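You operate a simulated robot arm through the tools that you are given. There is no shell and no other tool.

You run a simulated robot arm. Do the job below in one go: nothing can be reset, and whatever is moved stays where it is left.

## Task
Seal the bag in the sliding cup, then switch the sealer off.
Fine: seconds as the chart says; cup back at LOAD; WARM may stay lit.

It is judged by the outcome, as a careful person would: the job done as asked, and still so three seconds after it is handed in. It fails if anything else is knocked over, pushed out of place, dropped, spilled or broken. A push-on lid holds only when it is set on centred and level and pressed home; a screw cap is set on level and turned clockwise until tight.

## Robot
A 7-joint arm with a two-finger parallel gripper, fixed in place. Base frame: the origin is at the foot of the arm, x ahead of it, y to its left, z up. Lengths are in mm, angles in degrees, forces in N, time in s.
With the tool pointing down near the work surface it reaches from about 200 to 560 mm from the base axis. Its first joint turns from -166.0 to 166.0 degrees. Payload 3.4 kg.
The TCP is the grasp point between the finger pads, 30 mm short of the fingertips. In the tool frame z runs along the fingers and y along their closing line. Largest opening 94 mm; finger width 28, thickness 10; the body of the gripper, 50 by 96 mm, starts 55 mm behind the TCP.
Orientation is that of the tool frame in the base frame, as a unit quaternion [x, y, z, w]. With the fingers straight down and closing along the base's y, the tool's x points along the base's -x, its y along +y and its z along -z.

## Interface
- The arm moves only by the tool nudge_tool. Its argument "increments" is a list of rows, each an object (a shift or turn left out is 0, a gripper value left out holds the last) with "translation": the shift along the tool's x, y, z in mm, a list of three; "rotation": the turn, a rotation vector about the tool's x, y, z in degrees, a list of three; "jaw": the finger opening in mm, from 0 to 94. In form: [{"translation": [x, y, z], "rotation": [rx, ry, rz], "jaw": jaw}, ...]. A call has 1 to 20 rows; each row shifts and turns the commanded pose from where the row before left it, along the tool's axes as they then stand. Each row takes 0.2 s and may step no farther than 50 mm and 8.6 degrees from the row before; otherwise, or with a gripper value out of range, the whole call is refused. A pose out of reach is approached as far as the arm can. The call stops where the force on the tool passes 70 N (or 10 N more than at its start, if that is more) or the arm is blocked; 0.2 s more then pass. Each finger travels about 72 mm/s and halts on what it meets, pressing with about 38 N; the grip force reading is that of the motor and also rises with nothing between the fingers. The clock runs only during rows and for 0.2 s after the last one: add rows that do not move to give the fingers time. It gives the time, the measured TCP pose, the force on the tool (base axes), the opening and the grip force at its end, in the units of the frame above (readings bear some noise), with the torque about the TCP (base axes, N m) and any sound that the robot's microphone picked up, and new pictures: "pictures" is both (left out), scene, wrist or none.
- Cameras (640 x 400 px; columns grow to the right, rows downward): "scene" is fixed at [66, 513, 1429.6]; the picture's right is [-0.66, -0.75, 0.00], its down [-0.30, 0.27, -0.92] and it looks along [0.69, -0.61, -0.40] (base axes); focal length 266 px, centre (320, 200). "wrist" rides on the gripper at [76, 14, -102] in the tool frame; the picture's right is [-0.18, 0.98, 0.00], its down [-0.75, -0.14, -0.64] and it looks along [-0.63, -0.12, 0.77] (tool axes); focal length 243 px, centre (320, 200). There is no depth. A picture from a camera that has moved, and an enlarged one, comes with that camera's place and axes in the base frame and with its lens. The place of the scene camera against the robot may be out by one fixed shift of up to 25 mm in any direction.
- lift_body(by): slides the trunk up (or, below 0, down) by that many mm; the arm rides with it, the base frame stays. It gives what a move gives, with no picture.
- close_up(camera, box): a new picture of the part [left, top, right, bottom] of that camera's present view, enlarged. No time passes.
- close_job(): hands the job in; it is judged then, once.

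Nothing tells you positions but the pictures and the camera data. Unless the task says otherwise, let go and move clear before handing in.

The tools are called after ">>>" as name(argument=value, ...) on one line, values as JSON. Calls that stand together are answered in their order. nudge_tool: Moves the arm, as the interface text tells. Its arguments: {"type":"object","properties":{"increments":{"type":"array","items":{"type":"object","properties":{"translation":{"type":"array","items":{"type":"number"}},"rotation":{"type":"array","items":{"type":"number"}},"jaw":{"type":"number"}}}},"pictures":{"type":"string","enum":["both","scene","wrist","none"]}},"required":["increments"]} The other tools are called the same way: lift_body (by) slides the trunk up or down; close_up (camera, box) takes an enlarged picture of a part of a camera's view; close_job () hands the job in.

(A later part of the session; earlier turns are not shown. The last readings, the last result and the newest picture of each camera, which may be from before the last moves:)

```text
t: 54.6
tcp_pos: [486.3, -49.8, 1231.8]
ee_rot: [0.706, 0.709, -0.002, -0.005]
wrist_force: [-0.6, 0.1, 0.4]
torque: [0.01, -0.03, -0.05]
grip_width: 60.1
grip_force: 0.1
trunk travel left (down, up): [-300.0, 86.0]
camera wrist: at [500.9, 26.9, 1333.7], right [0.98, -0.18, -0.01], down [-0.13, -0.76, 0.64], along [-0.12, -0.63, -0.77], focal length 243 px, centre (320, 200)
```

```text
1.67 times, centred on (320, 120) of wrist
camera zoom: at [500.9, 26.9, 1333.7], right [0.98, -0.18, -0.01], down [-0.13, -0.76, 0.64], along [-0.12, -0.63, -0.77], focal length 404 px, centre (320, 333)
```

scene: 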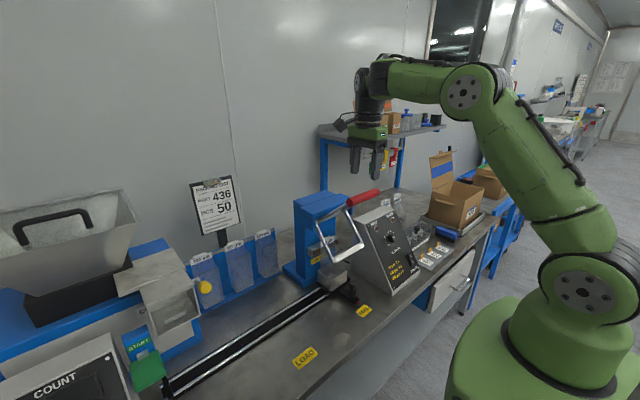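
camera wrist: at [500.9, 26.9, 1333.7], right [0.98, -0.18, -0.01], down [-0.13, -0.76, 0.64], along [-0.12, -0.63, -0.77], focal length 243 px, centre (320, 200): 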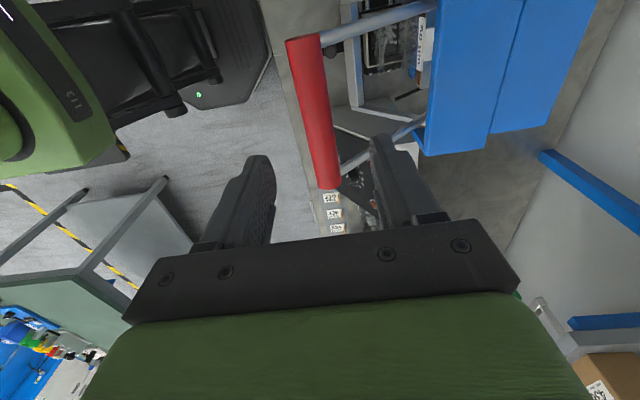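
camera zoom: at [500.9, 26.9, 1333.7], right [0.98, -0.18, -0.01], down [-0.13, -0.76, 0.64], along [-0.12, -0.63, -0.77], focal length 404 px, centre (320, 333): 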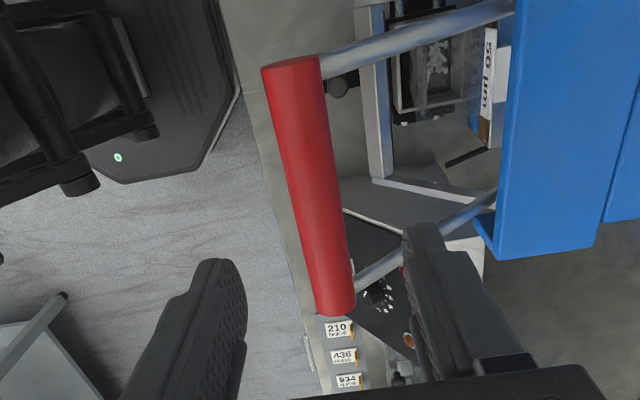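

The handle sits between the open fingers, within 2 mm of centre. I'll lower so the fingers straddle it, then ease down until the palm touches it.

>>> nudge_tool(increments=[{"translation": [0, -1, 40]}, {"translation": [0, -1, 40]}, {"translation": [0, 0, 30]}, {"translation": [0, 0, 10]}, {"translation": [0, 0, 0]}], pictures="both")

>>> close_up(camera="scene", box=[290, 130, 430, 280])

```text
t: 55.8
tcp_pos: [486.6, -48.6, 1113.0]
ee_rot: [0.707, 0.708, -0.001, -0.005]
wrist_force: [0.1, 0.1, 0.5]
torque: [0.02, 0.03, -0.01]
grip_width: 59.9
grip_force: 0.2
trunk travel left (down, up): [-300.0, 86.0]
camera wrist: at [500.6, 27.3, 1214.4], right [0.98, -0.18, -0.01], down [-0.13, -0.76, 0.64], along [-0.12, -0.63, -0.77], focal length 243 px, centre (320, 200)
```

scene: 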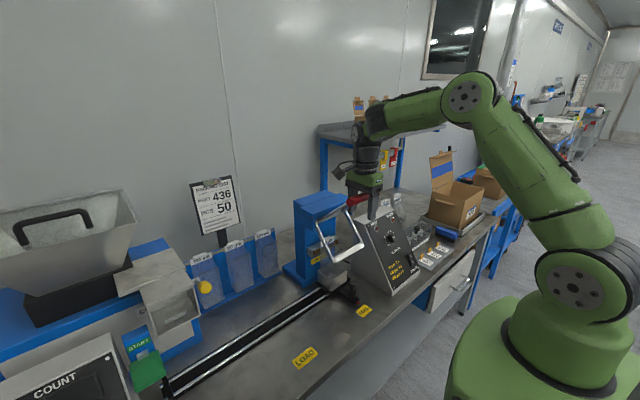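
wrist: 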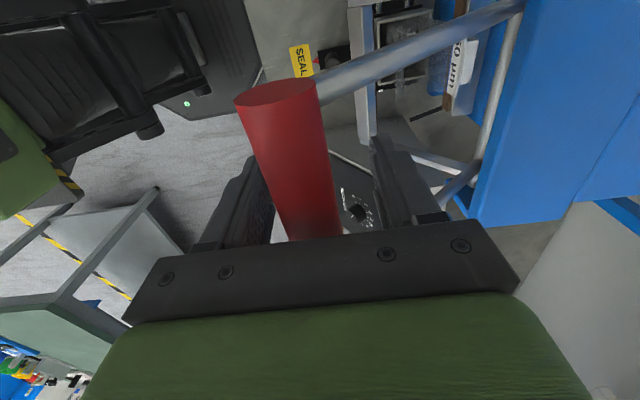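

```text
2.67 times, centred on (360, 205) of scene
camera zoom: at [66.0, 513.0, 1429.6], right [-0.66, -0.75, 0.0], down [-0.3, 0.27, -0.92], along [0.69, -0.61, -0.4], focal length 709 px, centre (213, 187)
```

zoom: 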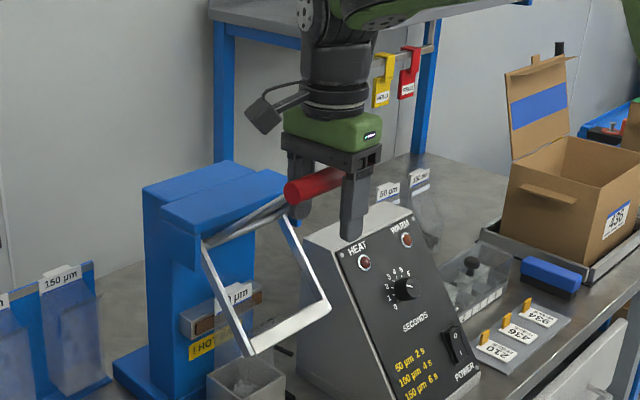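

>>> nudge_tool(increments=[{"translation": [0, -1, 5]}, {"translation": [0, -1, 4]}, {"translation": [0, 0, 3]}, {"translation": [0, 0, 3]}, {"translation": [0, 0, 0]}], pictures="none")

```text
t: 57.0
tcp_pos: [483.1, -48.1, 1097.7]
ee_rot: [0.706, 0.708, -0.001, -0.005]
wrist_force: [-2.0, 0.0, 4.4]
torque: [-0.11, -0.11, -0.03]
grip_width: 59.8
grip_force: 0.0
trunk travel left (down, up): [-300.0, 86.0]
```

The palm is just touching the handle (about 4 N). I'll follow the lever's arc (forward, then down) in steps, checking the force.

>>> nudge_tool(increments=[{"translation": [0, -4.4, 7.5]}, {"translation": [0, -4.4, 7.5]}, {"translation": [0, -4.5, 7.1]}, {"translation": [0, -4.5, 7.1]}], pictures="both")

>>> close_up(camera="scene", box=[290, 150, 430, 290])

```text
t: 58.0
tcp_pos: [464.0, -50.1, 1067.9]
ee_rot: [0.706, 0.708, -0.001, -0.005]
wrist_force: [-2.3, -0.3, 3.3]
torque: [-0.04, -0.11, -0.05]
grip_width: 60.2
grip_force: 0.1
trunk travel left (down, up): [-300.0, 86.0]
camera wrist: at [477.3, 26.4, 1170.3], right [0.98, -0.18, -0.01], down [-0.13, -0.76, 0.64], along [-0.12, -0.63, -0.77], focal length 243 px, centre (320, 200)
```

scene: 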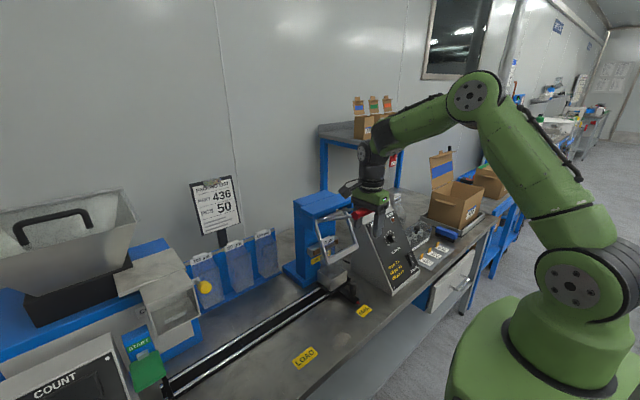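
wrist: 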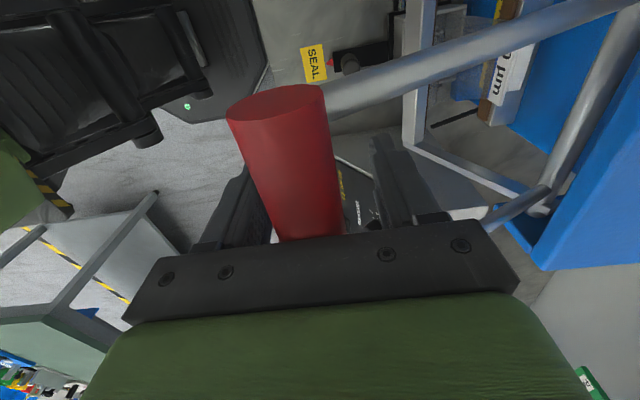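

```text
2.86 times, centred on (360, 220) of scene
camera zoom: at [66.0, 513.0, 1429.6], right [-0.66, -0.75, 0.0], down [-0.3, 0.27, -0.92], along [0.69, -0.61, -0.4], focal length 760 px, centre (206, 143)
```

zoom: 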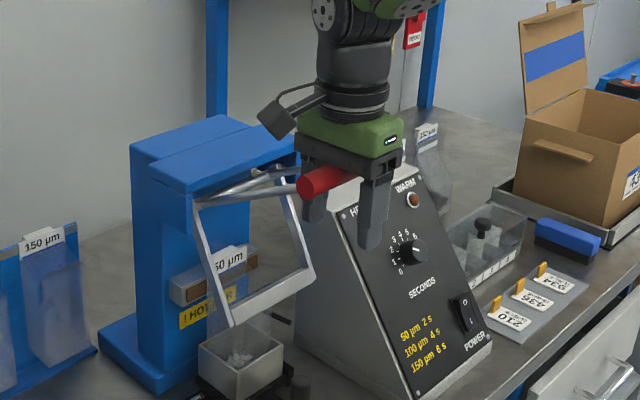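

The lever follows smoothly with only a few newtons. I'll continue along the arc.

>>> nudge_tool(increments=[{"translation": [0, -3.3, 7.15]}, {"translation": [0, -3.3, 7.15]}, {"translation": [0, -3.2, 7.75]}, {"translation": [0, -3.2, 7.75]}, {"translation": [0, -2.55, 8.05]}, {"translation": [0, -2.55, 8.05]}, {"translation": [0, -1.8, 8.2]}, {"translation": [0, -1.8, 8.2]}], pictures="both")

>>> close_up(camera="scene", box=[290, 170, 430, 310])

```text
t: 59.8
tcp_pos: [440.1, -48.1, 1004.1]
ee_rot: [0.706, 0.708, -0.002, -0.005]
wrist_force: [-0.3, -1.6, 3.8]
torque: [-0.04, -0.05, 0.01]
grip_width: 60.4
grip_force: 0.1
trunk travel left (down, up): [-300.0, 86.0]
camera wrist: at [454.6, 28.3, 1106.6], right [0.98, -0.18, -0.01], down [-0.13, -0.76, 0.64], along [-0.12, -0.63, -0.77], focal length 243 px, centre (320, 200)
```

scene: 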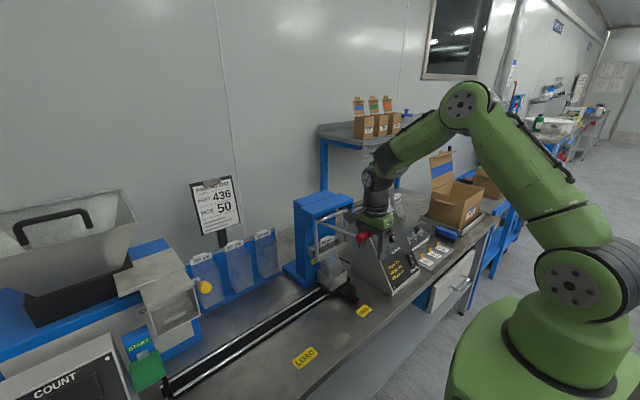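
wrist: 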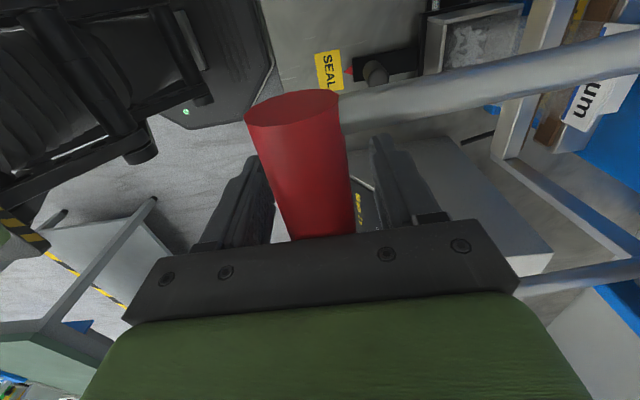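

```text
2.86 times, centred on (360, 240) of scene
camera zoom: at [66.0, 513.0, 1429.6], right [-0.66, -0.75, 0.0], down [-0.3, 0.27, -0.92], along [0.69, -0.61, -0.4], focal length 760 px, centre (206, 86)
```

zoom: 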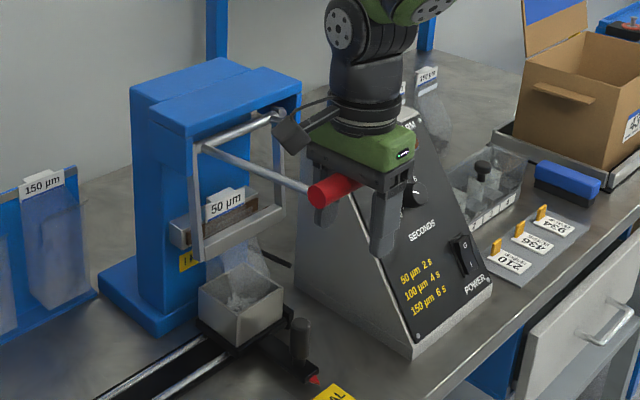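

The bar is closing on the bag. I'll continue more slowly near the end and watch for contact with the hot bar.

>>> nudge_tool(increments=[{"translation": [0, 0.5, 8]}, {"translation": [0, 0, 8]}, {"translation": [0, 0, 8]}, {"translation": [0, 0.5, 6]}], pictures="both")

>>> close_up(camera="scene", box=[290, 170, 430, 310])

```text
t: 60.6
tcp_pos: [443.0, -46.1, 994.2]
ee_rot: [0.706, 0.709, 0.005, 0.004]
wrist_force: [-17.6, 1.4, 33.3]
torque: [-0.17, -0.97, -0.03]
grip_width: 60.0
grip_force: 0.0
trunk travel left (down, up): [-300.0, 86.0]
stopped in row 3: the force on the tool passed its limit at 81 N (the readings are from after the stop); the commanded pose is now the measured one
camera wrist: at [454.8, 28.6, 1096.2], right [0.98, -0.18, 0.01], down [-0.15, -0.75, 0.64], along [-0.11, -0.63, -0.77], focal length 243 px, centre (320, 200)
```

scene: 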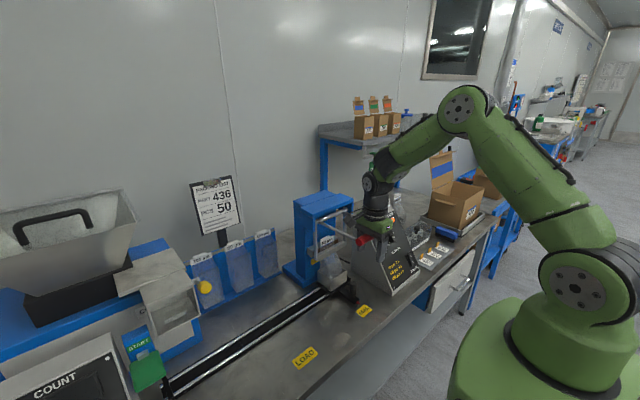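
wrist: 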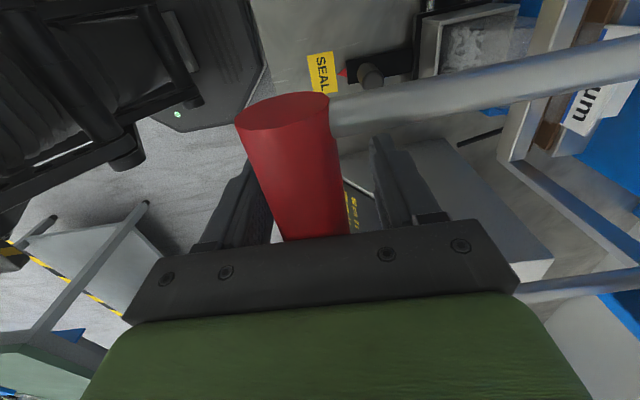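

```text
2.86 times, centred on (360, 240) of scene
camera zoom: at [66.0, 513.0, 1429.6], right [-0.66, -0.75, 0.0], down [-0.3, 0.27, -0.92], along [0.69, -0.61, -0.4], focal length 760 px, centre (206, 86)
```

zoom: 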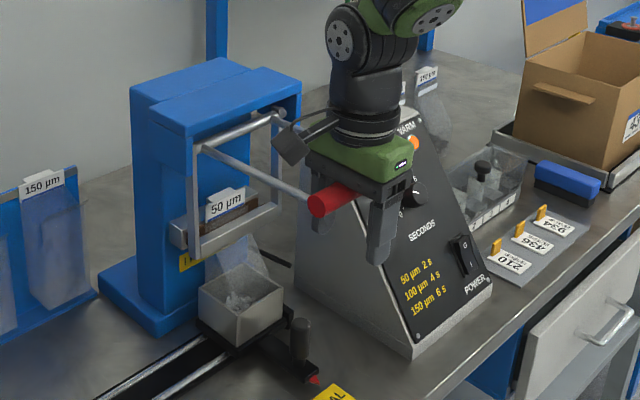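

The bar met its stop: the limit tripped at 81 N, and about 33–37 N is still holding it closed. The WARM lamp appears lit now. I'll hold still here and watch the lamps.

>>> nudge_tool(increments=[{"translation": [0, 0, 0]}], pictures="scene")

>>> close_up(camera="scene", box=[370, 200, 420, 240])

>>> close_up(camera="scene", box=[300, 200, 400, 290])

```text
t: 61.0
tcp_pos: [443.3, -47.3, 993.7]
ee_rot: [0.706, 0.708, 0.008, 0.005]
wrist_force: [-16.3, 0.6, 42.4]
torque: [-0.2, -0.88, 0.03]
grip_width: 60.1
grip_force: 0.0
trunk travel left (down, up): [-300.0, 86.0]
```

scene: 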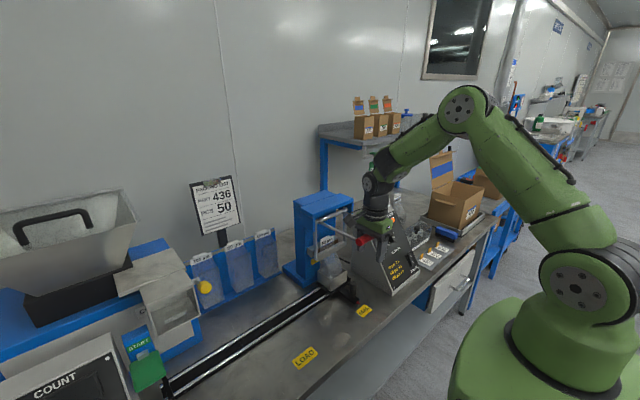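

```text
10.00 times, centred on (395, 220) of scene
camera zoom: at [66.0, 513.0, 1429.6], right [-0.66, -0.75, 0.0], down [-0.3, 0.27, -0.92], along [0.69, -0.61, -0.4], focal length 2660 px, centre (-430, 0)
```

zoom: 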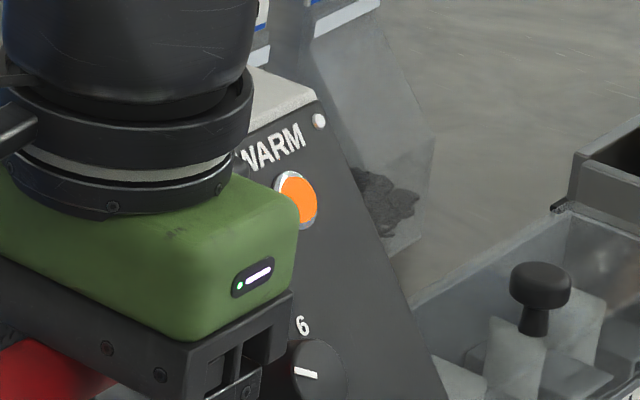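

```text
4.44 times, centred on (350, 245) of scene
camera zoom: at [66.0, 513.0, 1429.6], right [-0.66, -0.75, 0.0], down [-0.3, 0.27, -0.92], along [0.69, -0.61, -0.4], focal length 1182 px, centre (187, 0)
```

zoom: 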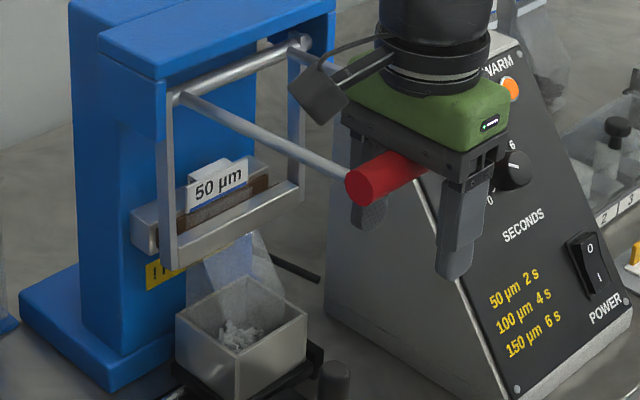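

WARM is lit and the bar is closed on the bag neck. I'll keep holding through the 2 s heat plus a short cooling margin.

>>> nudge_tool(increments=[{"translation": [0, 0, 0]}, {"translation": [0, 0, 0]}, {"translation": [0, 0, 0]}, {"translation": [0, 0, 0]}, {"translation": [0, 0, 0]}, {"translation": [0, 0, 0]}, {"translation": [0, 0, 0]}, {"translation": [0, 0, 0]}], pictures="both")

>>> nudge_tool(increments=[{"translation": [0, 0, 0]}, {"translation": [0, 0, 0]}, {"translation": [0, 0, 0]}, {"translation": [0, 0, 0]}, {"translation": [0, 0, 0]}, {"translation": [0, 0, 0]}, {"translation": [0, 0, 0]}, {"translation": [0, 0, 0]}], pictures="both")

>>> close_up(camera="scene", box=[300, 200, 420, 290])

```text
t: 62.8
tcp_pos: [443.8, -47.5, 993.3]
ee_rot: [0.706, 0.708, 0.006, 0.005]
wrist_force: [-11.5, 1.1, 47.7]
torque: [-0.21, -0.62, -0.03]
grip_width: 60.0
grip_force: 0.0
trunk travel left (down, up): [-300.0, 86.0]
camera wrist: at [455.1, 28.6, 1095.9], right [0.98, -0.18, 0.02], down [-0.15, -0.75, 0.64], along [-0.1, -0.63, -0.77], focal length 243 px, centre (320, 200)
```

scene: 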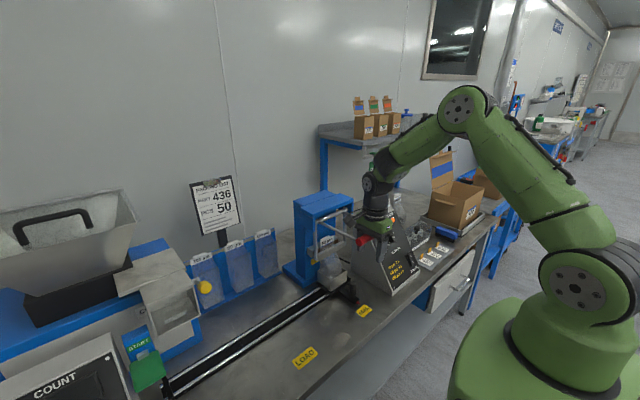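
wrist: 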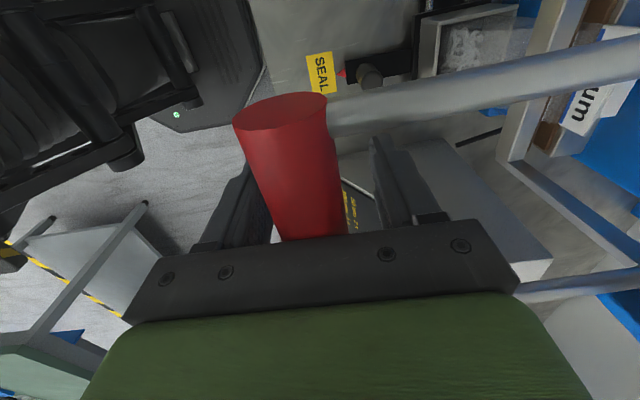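

```text
t: 64.6
tcp_pos: [443.5, -47.7, 994.8]
ee_rot: [0.705, 0.709, 0.007, 0.005]
wrist_force: [-9.4, 0.4, 47.9]
torque: [-0.25, -0.5, -0.02]
grip_width: 60.1
grip_force: 0.0
trunk travel left (down, up): [-300.0, 86.0]
camera wrist: at [455.4, 28.6, 1095.9], right [0.98, -0.18, 0.02], down [-0.15, -0.75, 0.64], along [-0.1, -0.63, -0.77], focal length 243 px, centre (320, 200)
```

scene: 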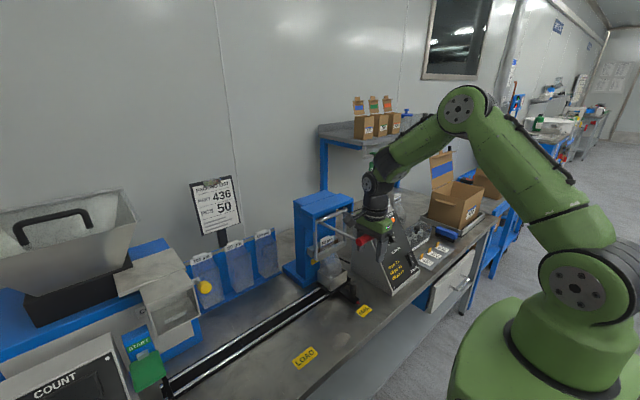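
wrist: 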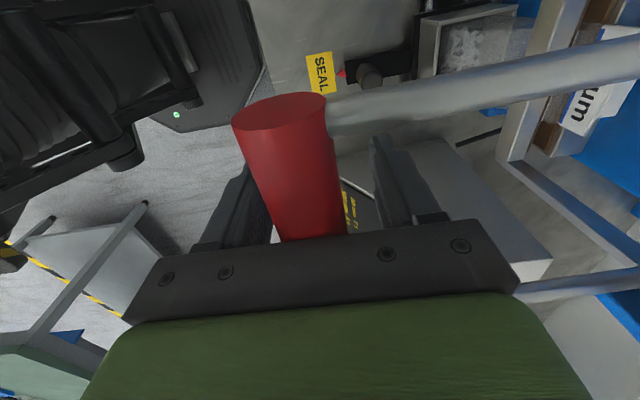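

```text
4.44 times, centred on (360, 245) of scene
camera zoom: at [66.0, 513.0, 1429.6], right [-0.66, -0.75, 0.0], down [-0.3, 0.27, -0.92], along [0.69, -0.61, -0.4], focal length 1182 px, centre (142, 0)
```

zoom: 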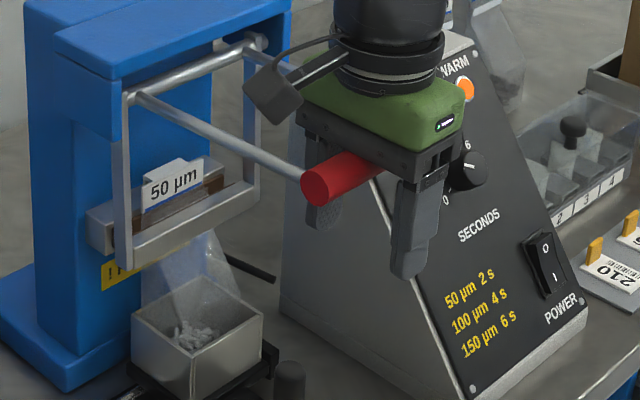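

>>> close_up(camera="wrist", box=[400, 0, 640, 160])

>>> close_up(camera="scene", box=[300, 225, 360, 275])

```text
2.50 times, centred on (520, 80) of wrist
camera zoom: at [455.4, 28.6, 1095.9], right [0.98, -0.18, 0.02], down [-0.15, -0.75, 0.64], along [-0.1, -0.63, -0.77], focal length 606 px, centre (-180, 500)
```

zoom: 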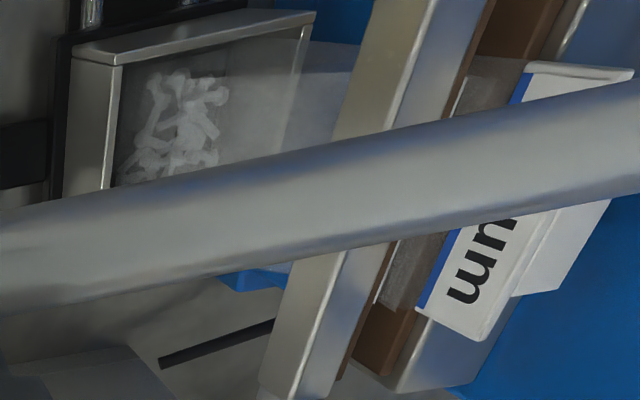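

```text
8.00 times, centred on (330, 250) of scene
camera zoom: at [66.0, 513.0, 1429.6], right [-0.66, -0.75, 0.0], down [-0.3, 0.27, -0.92], along [0.69, -0.61, -0.4], focal length 2128 px, centre (240, -200)
```

zoom: 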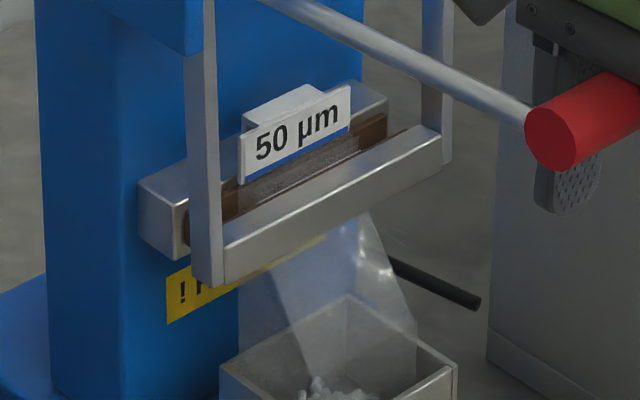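

The brown-padded bar is pressed on the bag against the hot bar, and I've held it for over 4 s. Now I'll let the lever rise by retracing the arc and check that it follows.

>>> nudge_tool(increments=[{"translation": [0, 0, -4]}, {"translation": [0, -1, -6]}, {"translation": [0, 1.8, -8]}, {"translation": [0, 1.8, -8]}, {"translation": [0, 2.5, -8]}, {"translation": [0, 2.5, -8]}], pictures="both")

>>> close_up(camera="scene", box=[300, 180, 420, 290])

```text
t: 66.0
tcp_pos: [453.0, -47.1, 1033.8]
ee_rot: [0.707, 0.708, 0.003, 0.002]
wrist_force: [0.0, -0.8, 2.8]
torque: [0.02, -0.02, -0.01]
grip_width: 59.8
grip_force: 0.1
trunk travel left (down, up): [-300.0, 86.0]
camera wrist: at [465.7, 28.5, 1135.5], right [0.98, -0.18, 0.01], down [-0.14, -0.76, 0.64], along [-0.11, -0.63, -0.77], focal length 243 px, centre (320, 200)
```

scene: 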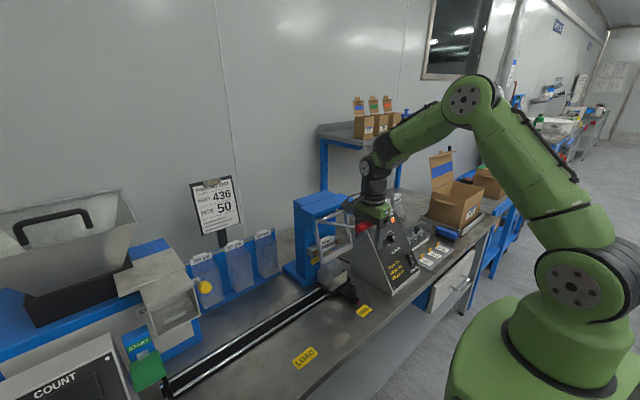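
wrist: 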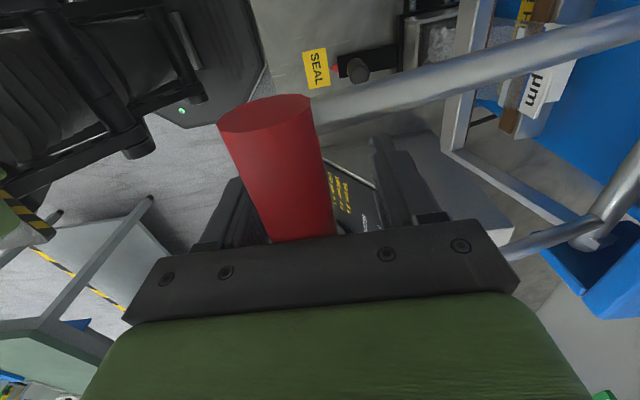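

```text
3.64 times, centred on (360, 235) of scene
camera zoom: at [66.0, 513.0, 1429.6], right [-0.66, -0.75, 0.0], down [-0.3, 0.27, -0.92], along [0.69, -0.61, -0.4], focal length 967 px, centre (174, 73)
```

zoom: 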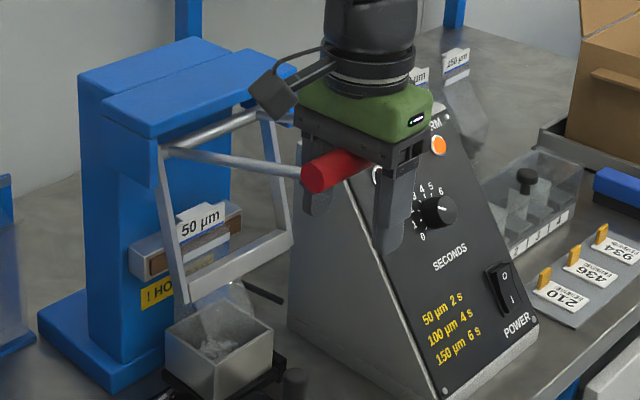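

The lever springs back with the hand, and WARM stays lit. I'll continue the return arc up to the rest position.

>>> nudge_tool(increments=[{"translation": [0, 2.3, -8]}, {"translation": [0, 2.5, -8]}, {"translation": [0, 3.5, -7.5]}, {"translation": [0, 3.5, -7.5]}, {"translation": [0, 4.3, -7.2]}, {"translation": [0, 4.3, -7.2]}, {"translation": [0, 4.8, -7]}, {"translation": [0, 4.8, -7]}, {"translation": [0, 2, -6]}, {"translation": [0, 0, 0]}], pictures="both")

>>> close_up(camera="scene", box=[290, 160, 430, 290])

```text
t: 68.2
tcp_pos: [486.6, -48.3, 1098.3]
ee_rot: [0.706, 0.708, 0.004, 0.003]
wrist_force: [0.9, 0.3, 1.6]
torque: [-0.04, 0.04, -0.01]
grip_width: 60.1
grip_force: 0.0
trunk travel left (down, up): [-300.0, 86.0]
camera wrist: at [499.1, 28.0, 1200.3], right [0.98, -0.18, 0.01], down [-0.14, -0.76, 0.64], along [-0.11, -0.63, -0.77], focal length 243 px, centre (320, 200)
```

scene: 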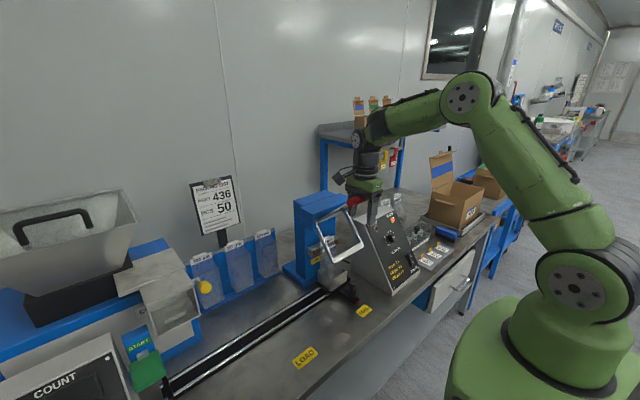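
wrist: 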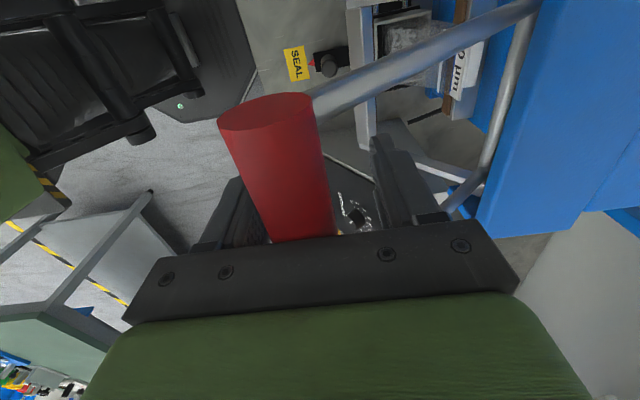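

```text
3.08 times, centred on (360, 225) of scene
camera zoom: at [66.0, 513.0, 1429.6], right [-0.66, -0.75, 0.0], down [-0.3, 0.27, -0.92], along [0.69, -0.61, -0.4], focal length 818 px, centre (197, 123)
```

zoom: 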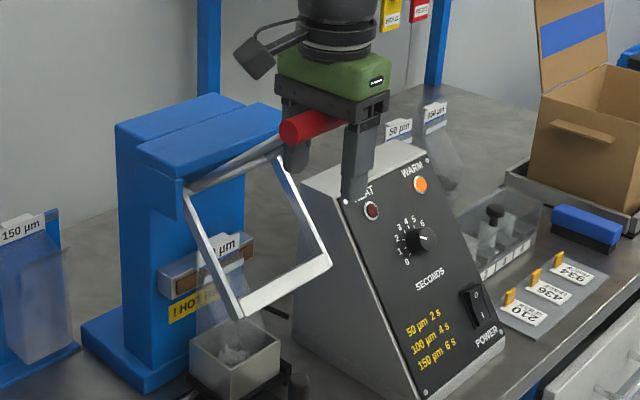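

HEAT is off and WARM is on, and the lever is back at rest. I'll centre the fingers and rise straight off the handle.

>>> nudge_tool(increments=[{"translation": [0, -4, -4]}, {"translation": [0, 0, -20]}, {"translation": [0, 0, -35]}, {"translation": [0, 0, -40]}, {"translation": [0, 0, -35]}, {"translation": [0, 0, 0]}], pictures="both")

>>> close_up(camera="scene", box=[290, 180, 380, 290])

>>> close_up(camera="scene", box=[360, 190, 430, 290])

```text
t: 69.6
tcp_pos: [479.8, -49.8, 1232.4]
ee_rot: [0.706, 0.708, 0.004, 0.002]
wrist_force: [0.4, 0.2, -0.1]
torque: [0.0, 0.0, 0.02]
grip_width: 60.0
grip_force: 0.0
trunk travel left (down, up): [-300.0, 86.0]
camera wrist: at [493.3, 26.6, 1334.7], right [0.98, -0.18, 0.01], down [-0.14, -0.76, 0.64], along [-0.11, -0.63, -0.77], focal length 243 px, centre (320, 200)
```

scene: 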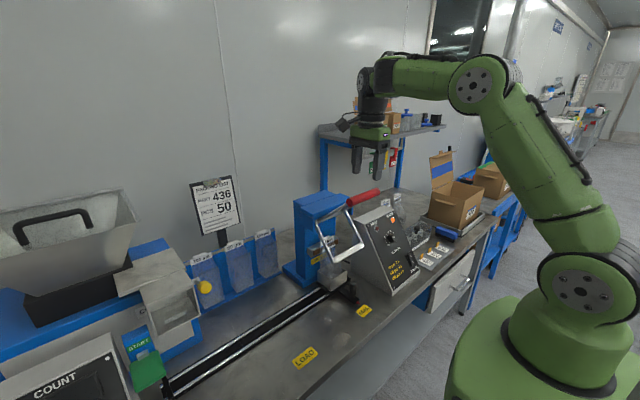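
wrist: 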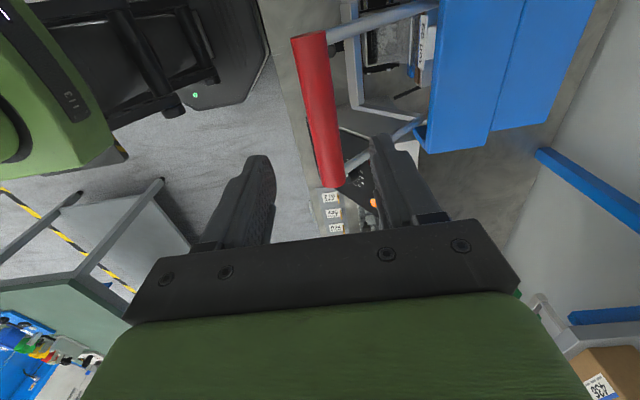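

```text
3.64 times, centred on (335, 235) of scene
camera zoom: at [66.0, 513.0, 1429.6], right [-0.66, -0.75, 0.0], down [-0.3, 0.27, -0.92], along [0.69, -0.61, -0.4], focal length 967 px, centre (266, 73)
```

zoom: 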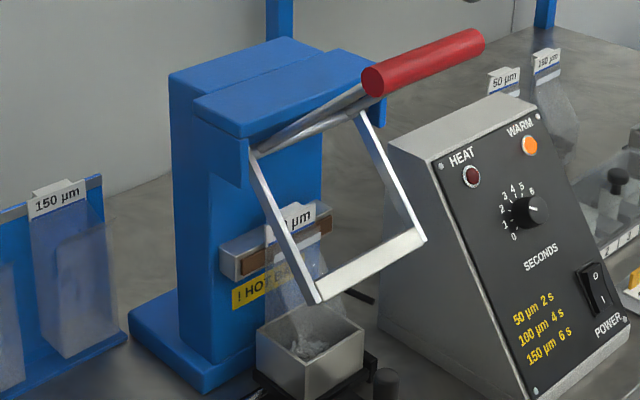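

```text
4.00 times, centred on (395, 240) of scene
camera zoom: at [66.0, 513.0, 1429.6], right [-0.66, -0.75, 0.0], down [-0.3, 0.27, -0.92], along [0.69, -0.61, -0.4], focal length 1064 px, centre (20, 40)
```

zoom: 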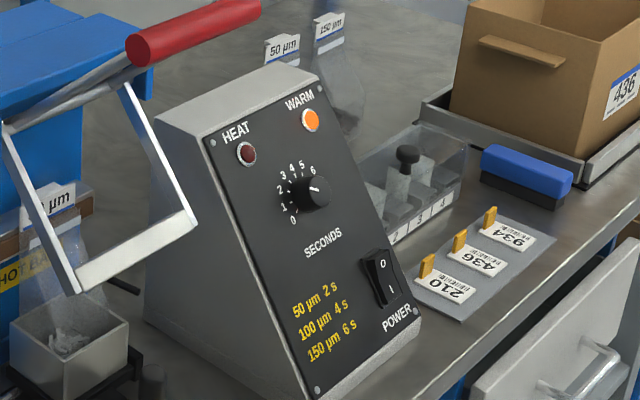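

The bag is sealed in the press, with a band visible under its tag. HEAT is off and WARM is lit, which is allowed. Now I'll back off, roll to neutral and lower the trunk to take the cup back to LOAD.

>>> nudge_tool(increments=[{"translation": [0, -37, 0]}, {"translation": [0, -37, 0]}, {"translation": [0, -36, 0]}, {"rotation": [0, 0, -8.2]}, {"rotation": [0, 0, -8.2]}, {"rotation": [0, 0, -8.2]}, {"rotation": [0, 0, -8.2]}, {"rotation": [0, 0, -8.2]}, {"rotation": [0, 0, -8.2]}, {"rotation": [0, 0, -8.2]}, {"rotation": [0, 0, -8.2]}, {"rotation": [0, 0, -8.2]}, {"rotation": [0, 0, -8.2]}, {"rotation": [0, 0, -8.0]}, {"translation": [0, 0, 0]}], pictures="scene")

>>> lift_body(by=-200)

>>> nudge_tool(increments=[{"rotation": [0, -8, 0]}, {"rotation": [0, -8, 0]}, {"rotation": [0, -8, 0]}, {"rotation": [0, -8, 0]}, {"rotation": [0, -8, 0]}, {"translation": [0, 0, 0]}], pictures="both")

```text
t: 72.8
tcp_pos: [371.1, -48.1, 1230.9]
ee_rot: [-0.003, 1.0, 0.001, 0.005]
wrist_force: [-0.4, 0.7, 0.8]
torque: [0.0, -0.01, 0.02]
grip_width: 59.8
grip_force: 0.1
trunk travel left (down, up): [-300.0, 86.0]
```

scene: 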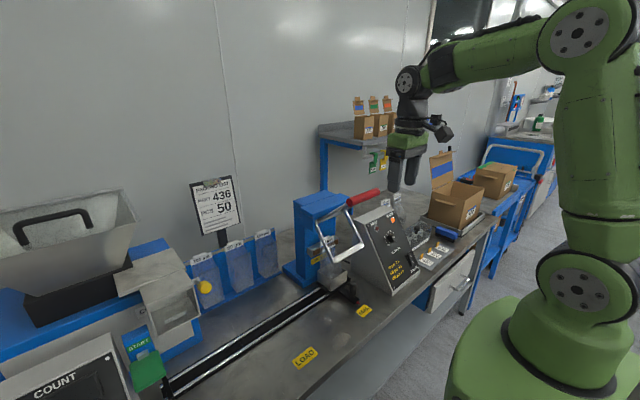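

```text
t: 75.0
tcp_pos: [369.2, -48.6, 1032.0]
ee_rot: [-0.002, 1.0, 0.001, 0.005]
wrist_force: [-0.1, -0.2, -0.2]
torque: [0.0, 0.0, 0.02]
grip_width: 60.1
grip_force: 0.1
trunk travel left (down, up): [-100.0, 286.0]
```

```text
t: 76.4
tcp_pos: [369.1, -47.8, 1030.7]
ee_rot: [-0.001, 0.938, 0.002, 0.347]
wrist_force: [0.1, -1.0, 1.0]
torque: [-0.01, -0.02, -0.02]
grip_width: 59.9
grip_force: 0.1
trunk travel left (down, up): [-100.0, 286.0]
camera wrist: at [244.9, -35.3, 1058.7], right [0.14, 0.98, 0.12], down [0.16, -0.14, 0.98], along [0.98, -0.11, -0.17], focal length 243 px, centre (320, 200)
```

scene: 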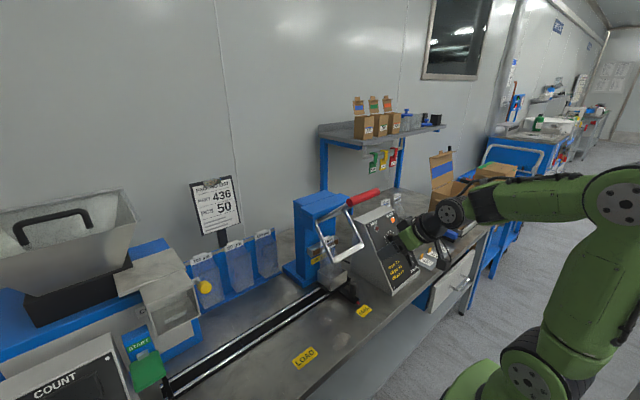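
wrist: 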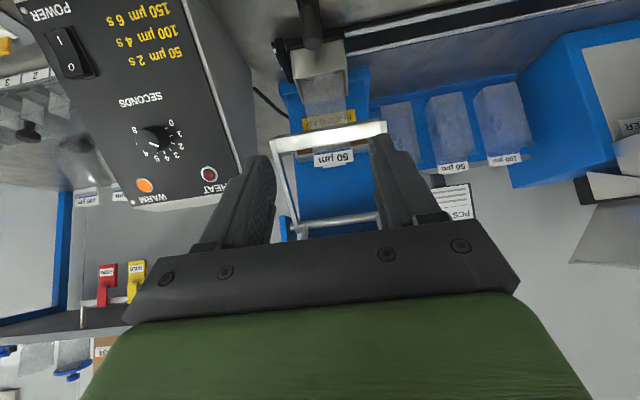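

The dial still reads 2, WARM is lit and HEAT is off. I'll approach the peg again at the SEAL position.

>>> nudge_tool(increments=[{"translation": [11.6, -0.4, 39.4]}, {"translation": [11.6, -0.4, 39.4]}, {"translation": [11.6, -0.4, 39.4]}, {"translation": [11.6, -0.4, 39.4]}, {"translation": [0, 0, 0]}], pictures="both")

>>> close_up(camera="wrist", box=[200, 0, 440, 240])

```text
t: 77.6
tcp_pos: [434.4, -48.7, 879.5]
ee_rot: [-0.001, 0.937, 0.002, 0.348]
wrist_force: [-0.6, 0.5, 0.3]
torque: [0.06, -0.01, 0.0]
grip_width: 60.0
grip_force: 0.1
trunk travel left (down, up): [-100.0, 286.0]
camera wrist: at [309.3, -35.6, 907.6], right [0.14, 0.98, 0.12], down [0.16, -0.14, 0.98], along [0.98, -0.12, -0.17], focal length 243 px, centre (320, 200)
```

scene: 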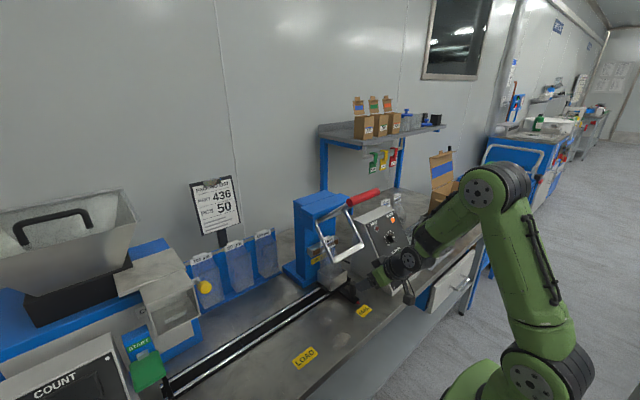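
wrist: 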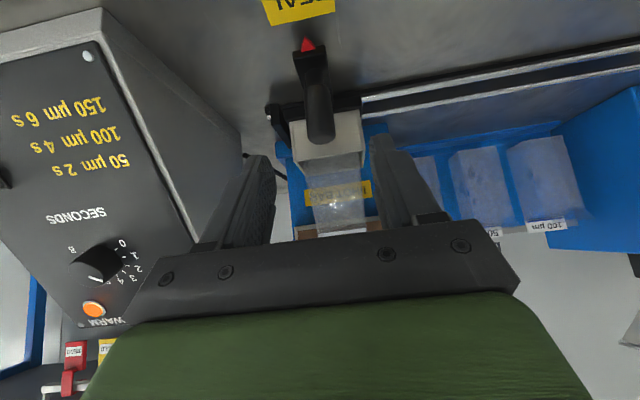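

```text
1.67 times, centred on (320, 120) of wrist
camera zoom: at [309.3, -35.6, 907.6], right [0.14, 0.98, 0.12], down [0.16, -0.14, 0.98], along [0.98, -0.12, -0.17], focal length 404 px, centre (320, 333)
```

zoom: 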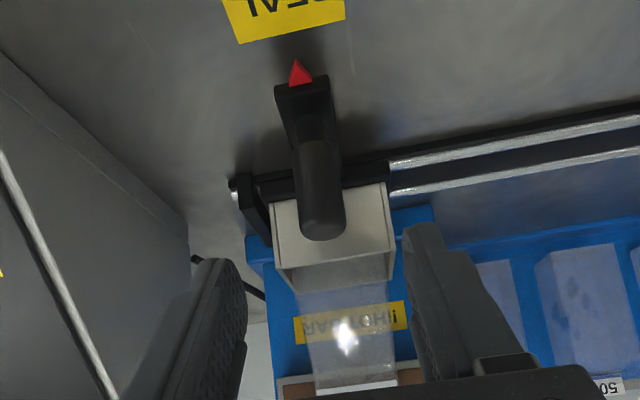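

>>> nudge_tool(increments=[{"translation": [-0.4, -0.5, 40]}, {"translation": [-0.4, -0.5, 35]}, {"translation": [-0.4, 0, 22.8]}, {"translation": [0, 0, 0]}, {"jaw": 15}, {"jaw": 15}, {"jaw": 15}, {"jaw": 15}], pictures="wrist")

```text
t: 79.4
tcp_pos: [500.9, -49.2, 806.8]
ee_rot: [-0.001, 0.938, 0.002, 0.346]
wrist_force: [1.1, 9.9, -2.8]
torque: [-0.03, -0.34, 0.09]
grip_width: 27.0
grip_force: 44.5
trunk travel left (down, up): [-100.0, 286.0]
camera wrist: at [376.0, -36.5, 834.6], right [0.13, 0.98, 0.12], down [0.16, -0.14, 0.98], along [0.98, -0.11, -0.17], focal length 243 px, centre (320, 200)
```

wrist: 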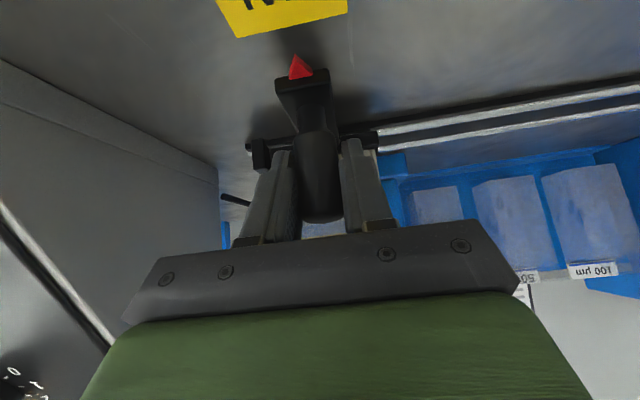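

The peg is gripped. I'll slide the cup gently back toward LOAD (TCP y = 201.5).

>>> nudge_tool(increments=[{"translation": [0, 8, 0]}, {"translation": [0, 16, 0]}, {"translation": [0, 20, 0]}, {"translation": [0, 20, 0]}, {"translation": [0, 20, 0]}, {"translation": [0, 20, 0]}, {"translation": [0, 20, 0]}, {"translation": [0, 20, 0]}, {"translation": [0, 20, 0]}, {"translation": [0, 20, 0]}, {"translation": [0, 20, 0]}, {"translation": [0, 20, 0]}, {"translation": [0, 14, 0]}, {"translation": [0, 8, 0]}, {"translation": [0, 4, 0]}, {"translation": [0, 0, 0]}], pictures="both")

>>> close_up(camera="wrist", box=[220, 0, 420, 240])

```text
t: 82.8
tcp_pos: [501.7, 200.1, 808.9]
ee_rot: [0.0, 0.939, 0.001, 0.345]
wrist_force: [13.9, -0.3, -0.5]
torque: [-0.02, 0.53, 0.03]
grip_width: 27.0
grip_force: 45.1
trunk travel left (down, up): [-100.0, 286.0]
camera wrist: at [376.8, 213.8, 835.6], right [0.14, 0.98, 0.12], down [0.16, -0.14, 0.98], along [0.98, -0.12, -0.18], focal length 243 px, centre (320, 200)
```

scene: 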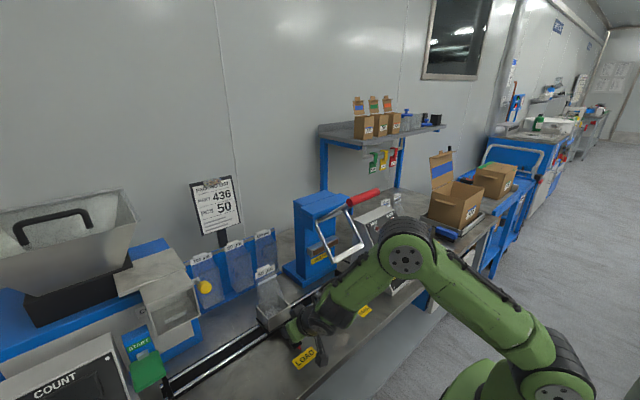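
wrist: 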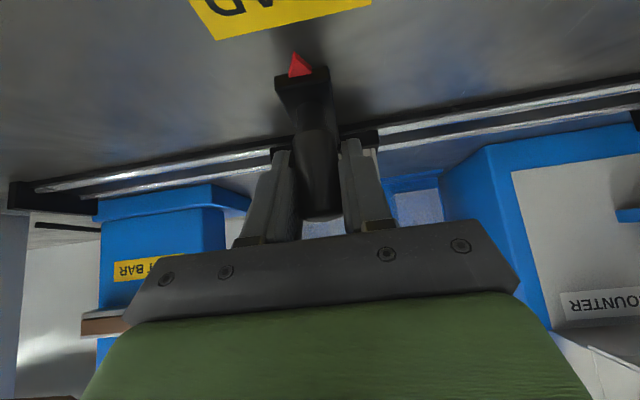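

```text
1.67 times, centred on (320, 120) of wrist
camera zoom: at [376.8, 213.8, 835.6], right [0.14, 0.98, 0.12], down [0.16, -0.14, 0.98], along [0.98, -0.12, -0.18], focal length 404 px, centre (320, 333)
```

zoom: 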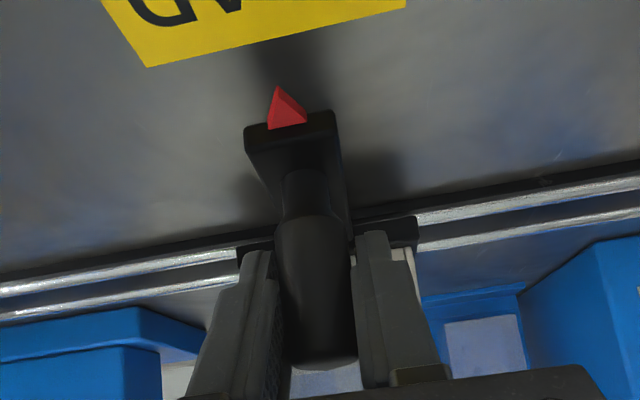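

The pointer is about 1.5 mm short of its original place, so I'll nudge the last bit and recheck.

>>> nudge_tool(increments=[{"translation": [0, 1.5, 0]}, {"translation": [0, 0, 0]}], pictures="wrist")

>>> close_up(camera="wrist", box=[220, 0, 420, 240])

```text
t: 83.4
tcp_pos: [500.9, 201.4, 807.8]
ee_rot: [0.0, 0.938, 0.002, 0.345]
wrist_force: [14.7, -2.1, 4.6]
torque: [-0.08, 1.23, -0.15]
grip_width: 26.9
grip_force: 44.8
trunk travel left (down, up): [-100.0, 286.0]
camera wrist: at [376.8, 215.0, 835.4], right [0.14, 0.98, 0.12], down [0.16, -0.14, 0.98], along [0.98, -0.12, -0.17], focal length 243 px, centre (320, 200)
```

wrist: 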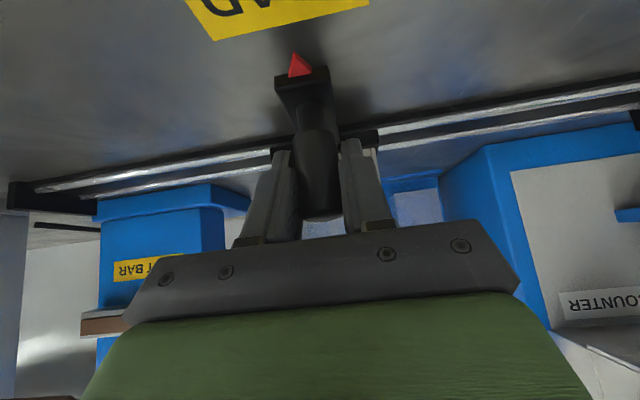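

```text
1.67 times, centred on (320, 120) of wrist
camera zoom: at [376.8, 215.0, 835.4], right [0.14, 0.98, 0.12], down [0.16, -0.14, 0.98], along [0.98, -0.12, -0.17], focal length 404 px, centre (320, 333)
```

zoom: 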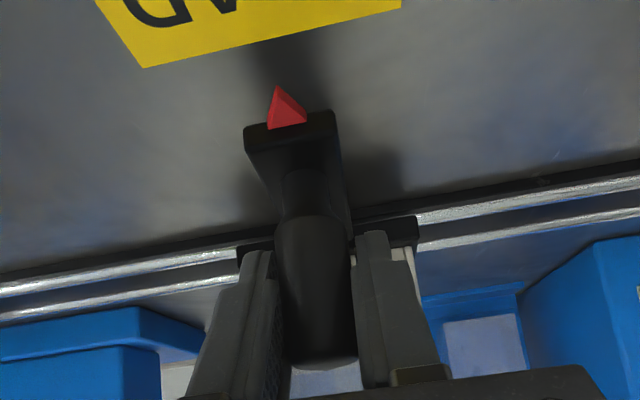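

The pointer is back at the same place on LOAD within about 0.5 mm. I'll release and back away, then check the cup and bag.

>>> nudge_tool(increments=[{"jaw": 60}, {"jaw": 60}, {"jaw": 60}, {"translation": [0, 0, -20]}, {"translation": [0, 0, -40]}, {"translation": [0, 0, -40]}, {"translation": [0, 0, 0]}], pictures="both")

>>> close_up(camera="wrist", box=[200, 0, 440, 240])

>>> close_up(camera="scene", box=[230, 240, 330, 370])

```text
t: 85.0
tcp_pos: [438.6, 197.5, 881.1]
ee_rot: [-0.001, 0.938, 0.002, 0.345]
wrist_force: [-0.3, -0.2, 0.1]
torque: [0.01, 0.01, 0.01]
grip_width: 60.1
grip_force: 0.2
trunk travel left (down, up): [-100.0, 286.0]
camera wrist: at [312.8, 211.5, 909.9], right [0.14, 0.98, 0.12], down [0.16, -0.14, 0.98], along [0.98, -0.12, -0.17], focal length 243 px, centre (320, 200)
```

scene: 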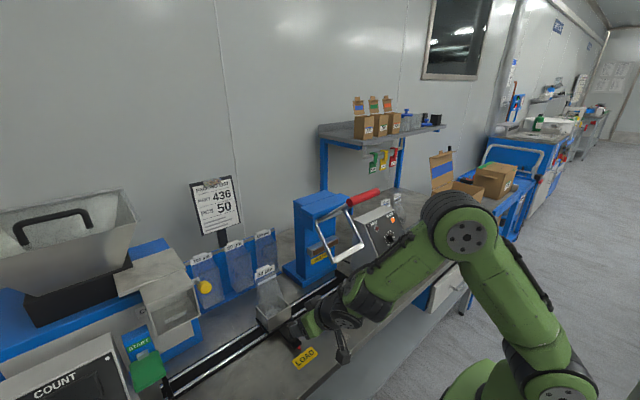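
wrist: 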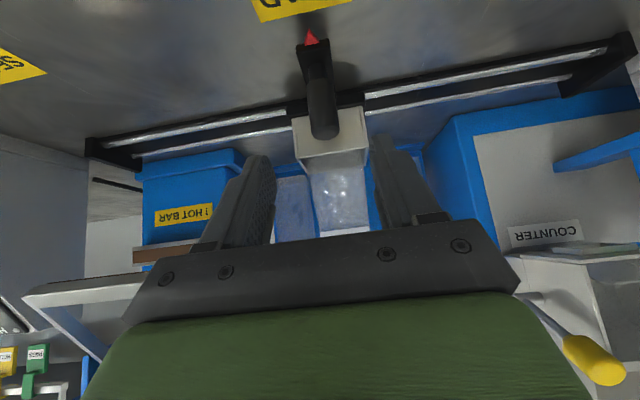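

```text
1.67 times, centred on (320, 120) of wrist
camera zoom: at [312.8, 211.5, 909.9], right [0.14, 0.98, 0.12], down [0.16, -0.14, 0.98], along [0.98, -0.12, -0.17], focal length 404 px, centre (320, 333)
```

zoom: 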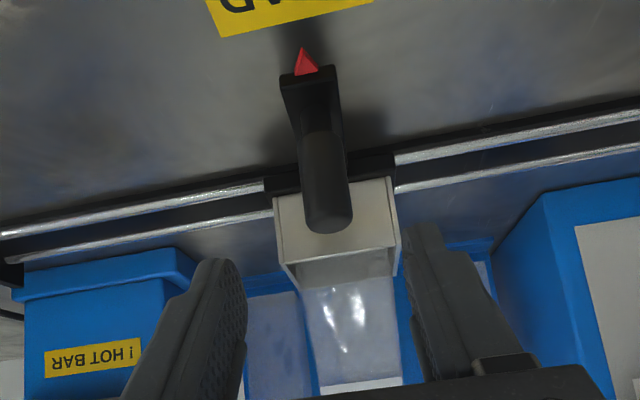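

```text
3.08 times, centred on (280, 305) of scene
camera zoom: at [66.0, 513.0, 1429.6], right [-0.66, -0.75, 0.0], down [-0.3, 0.27, -0.92], along [0.69, -0.61, -0.4], focal length 818 px, centre (443, -123)
```

zoom: 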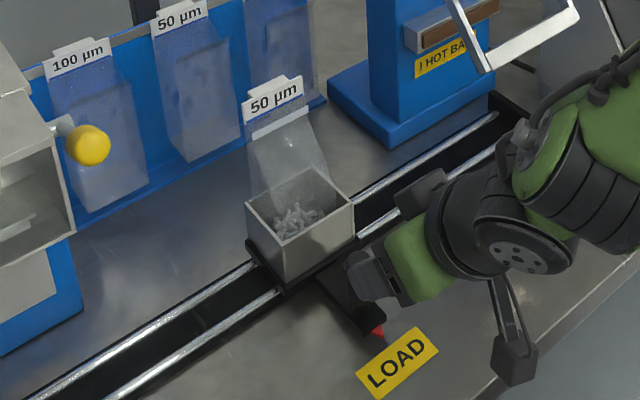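

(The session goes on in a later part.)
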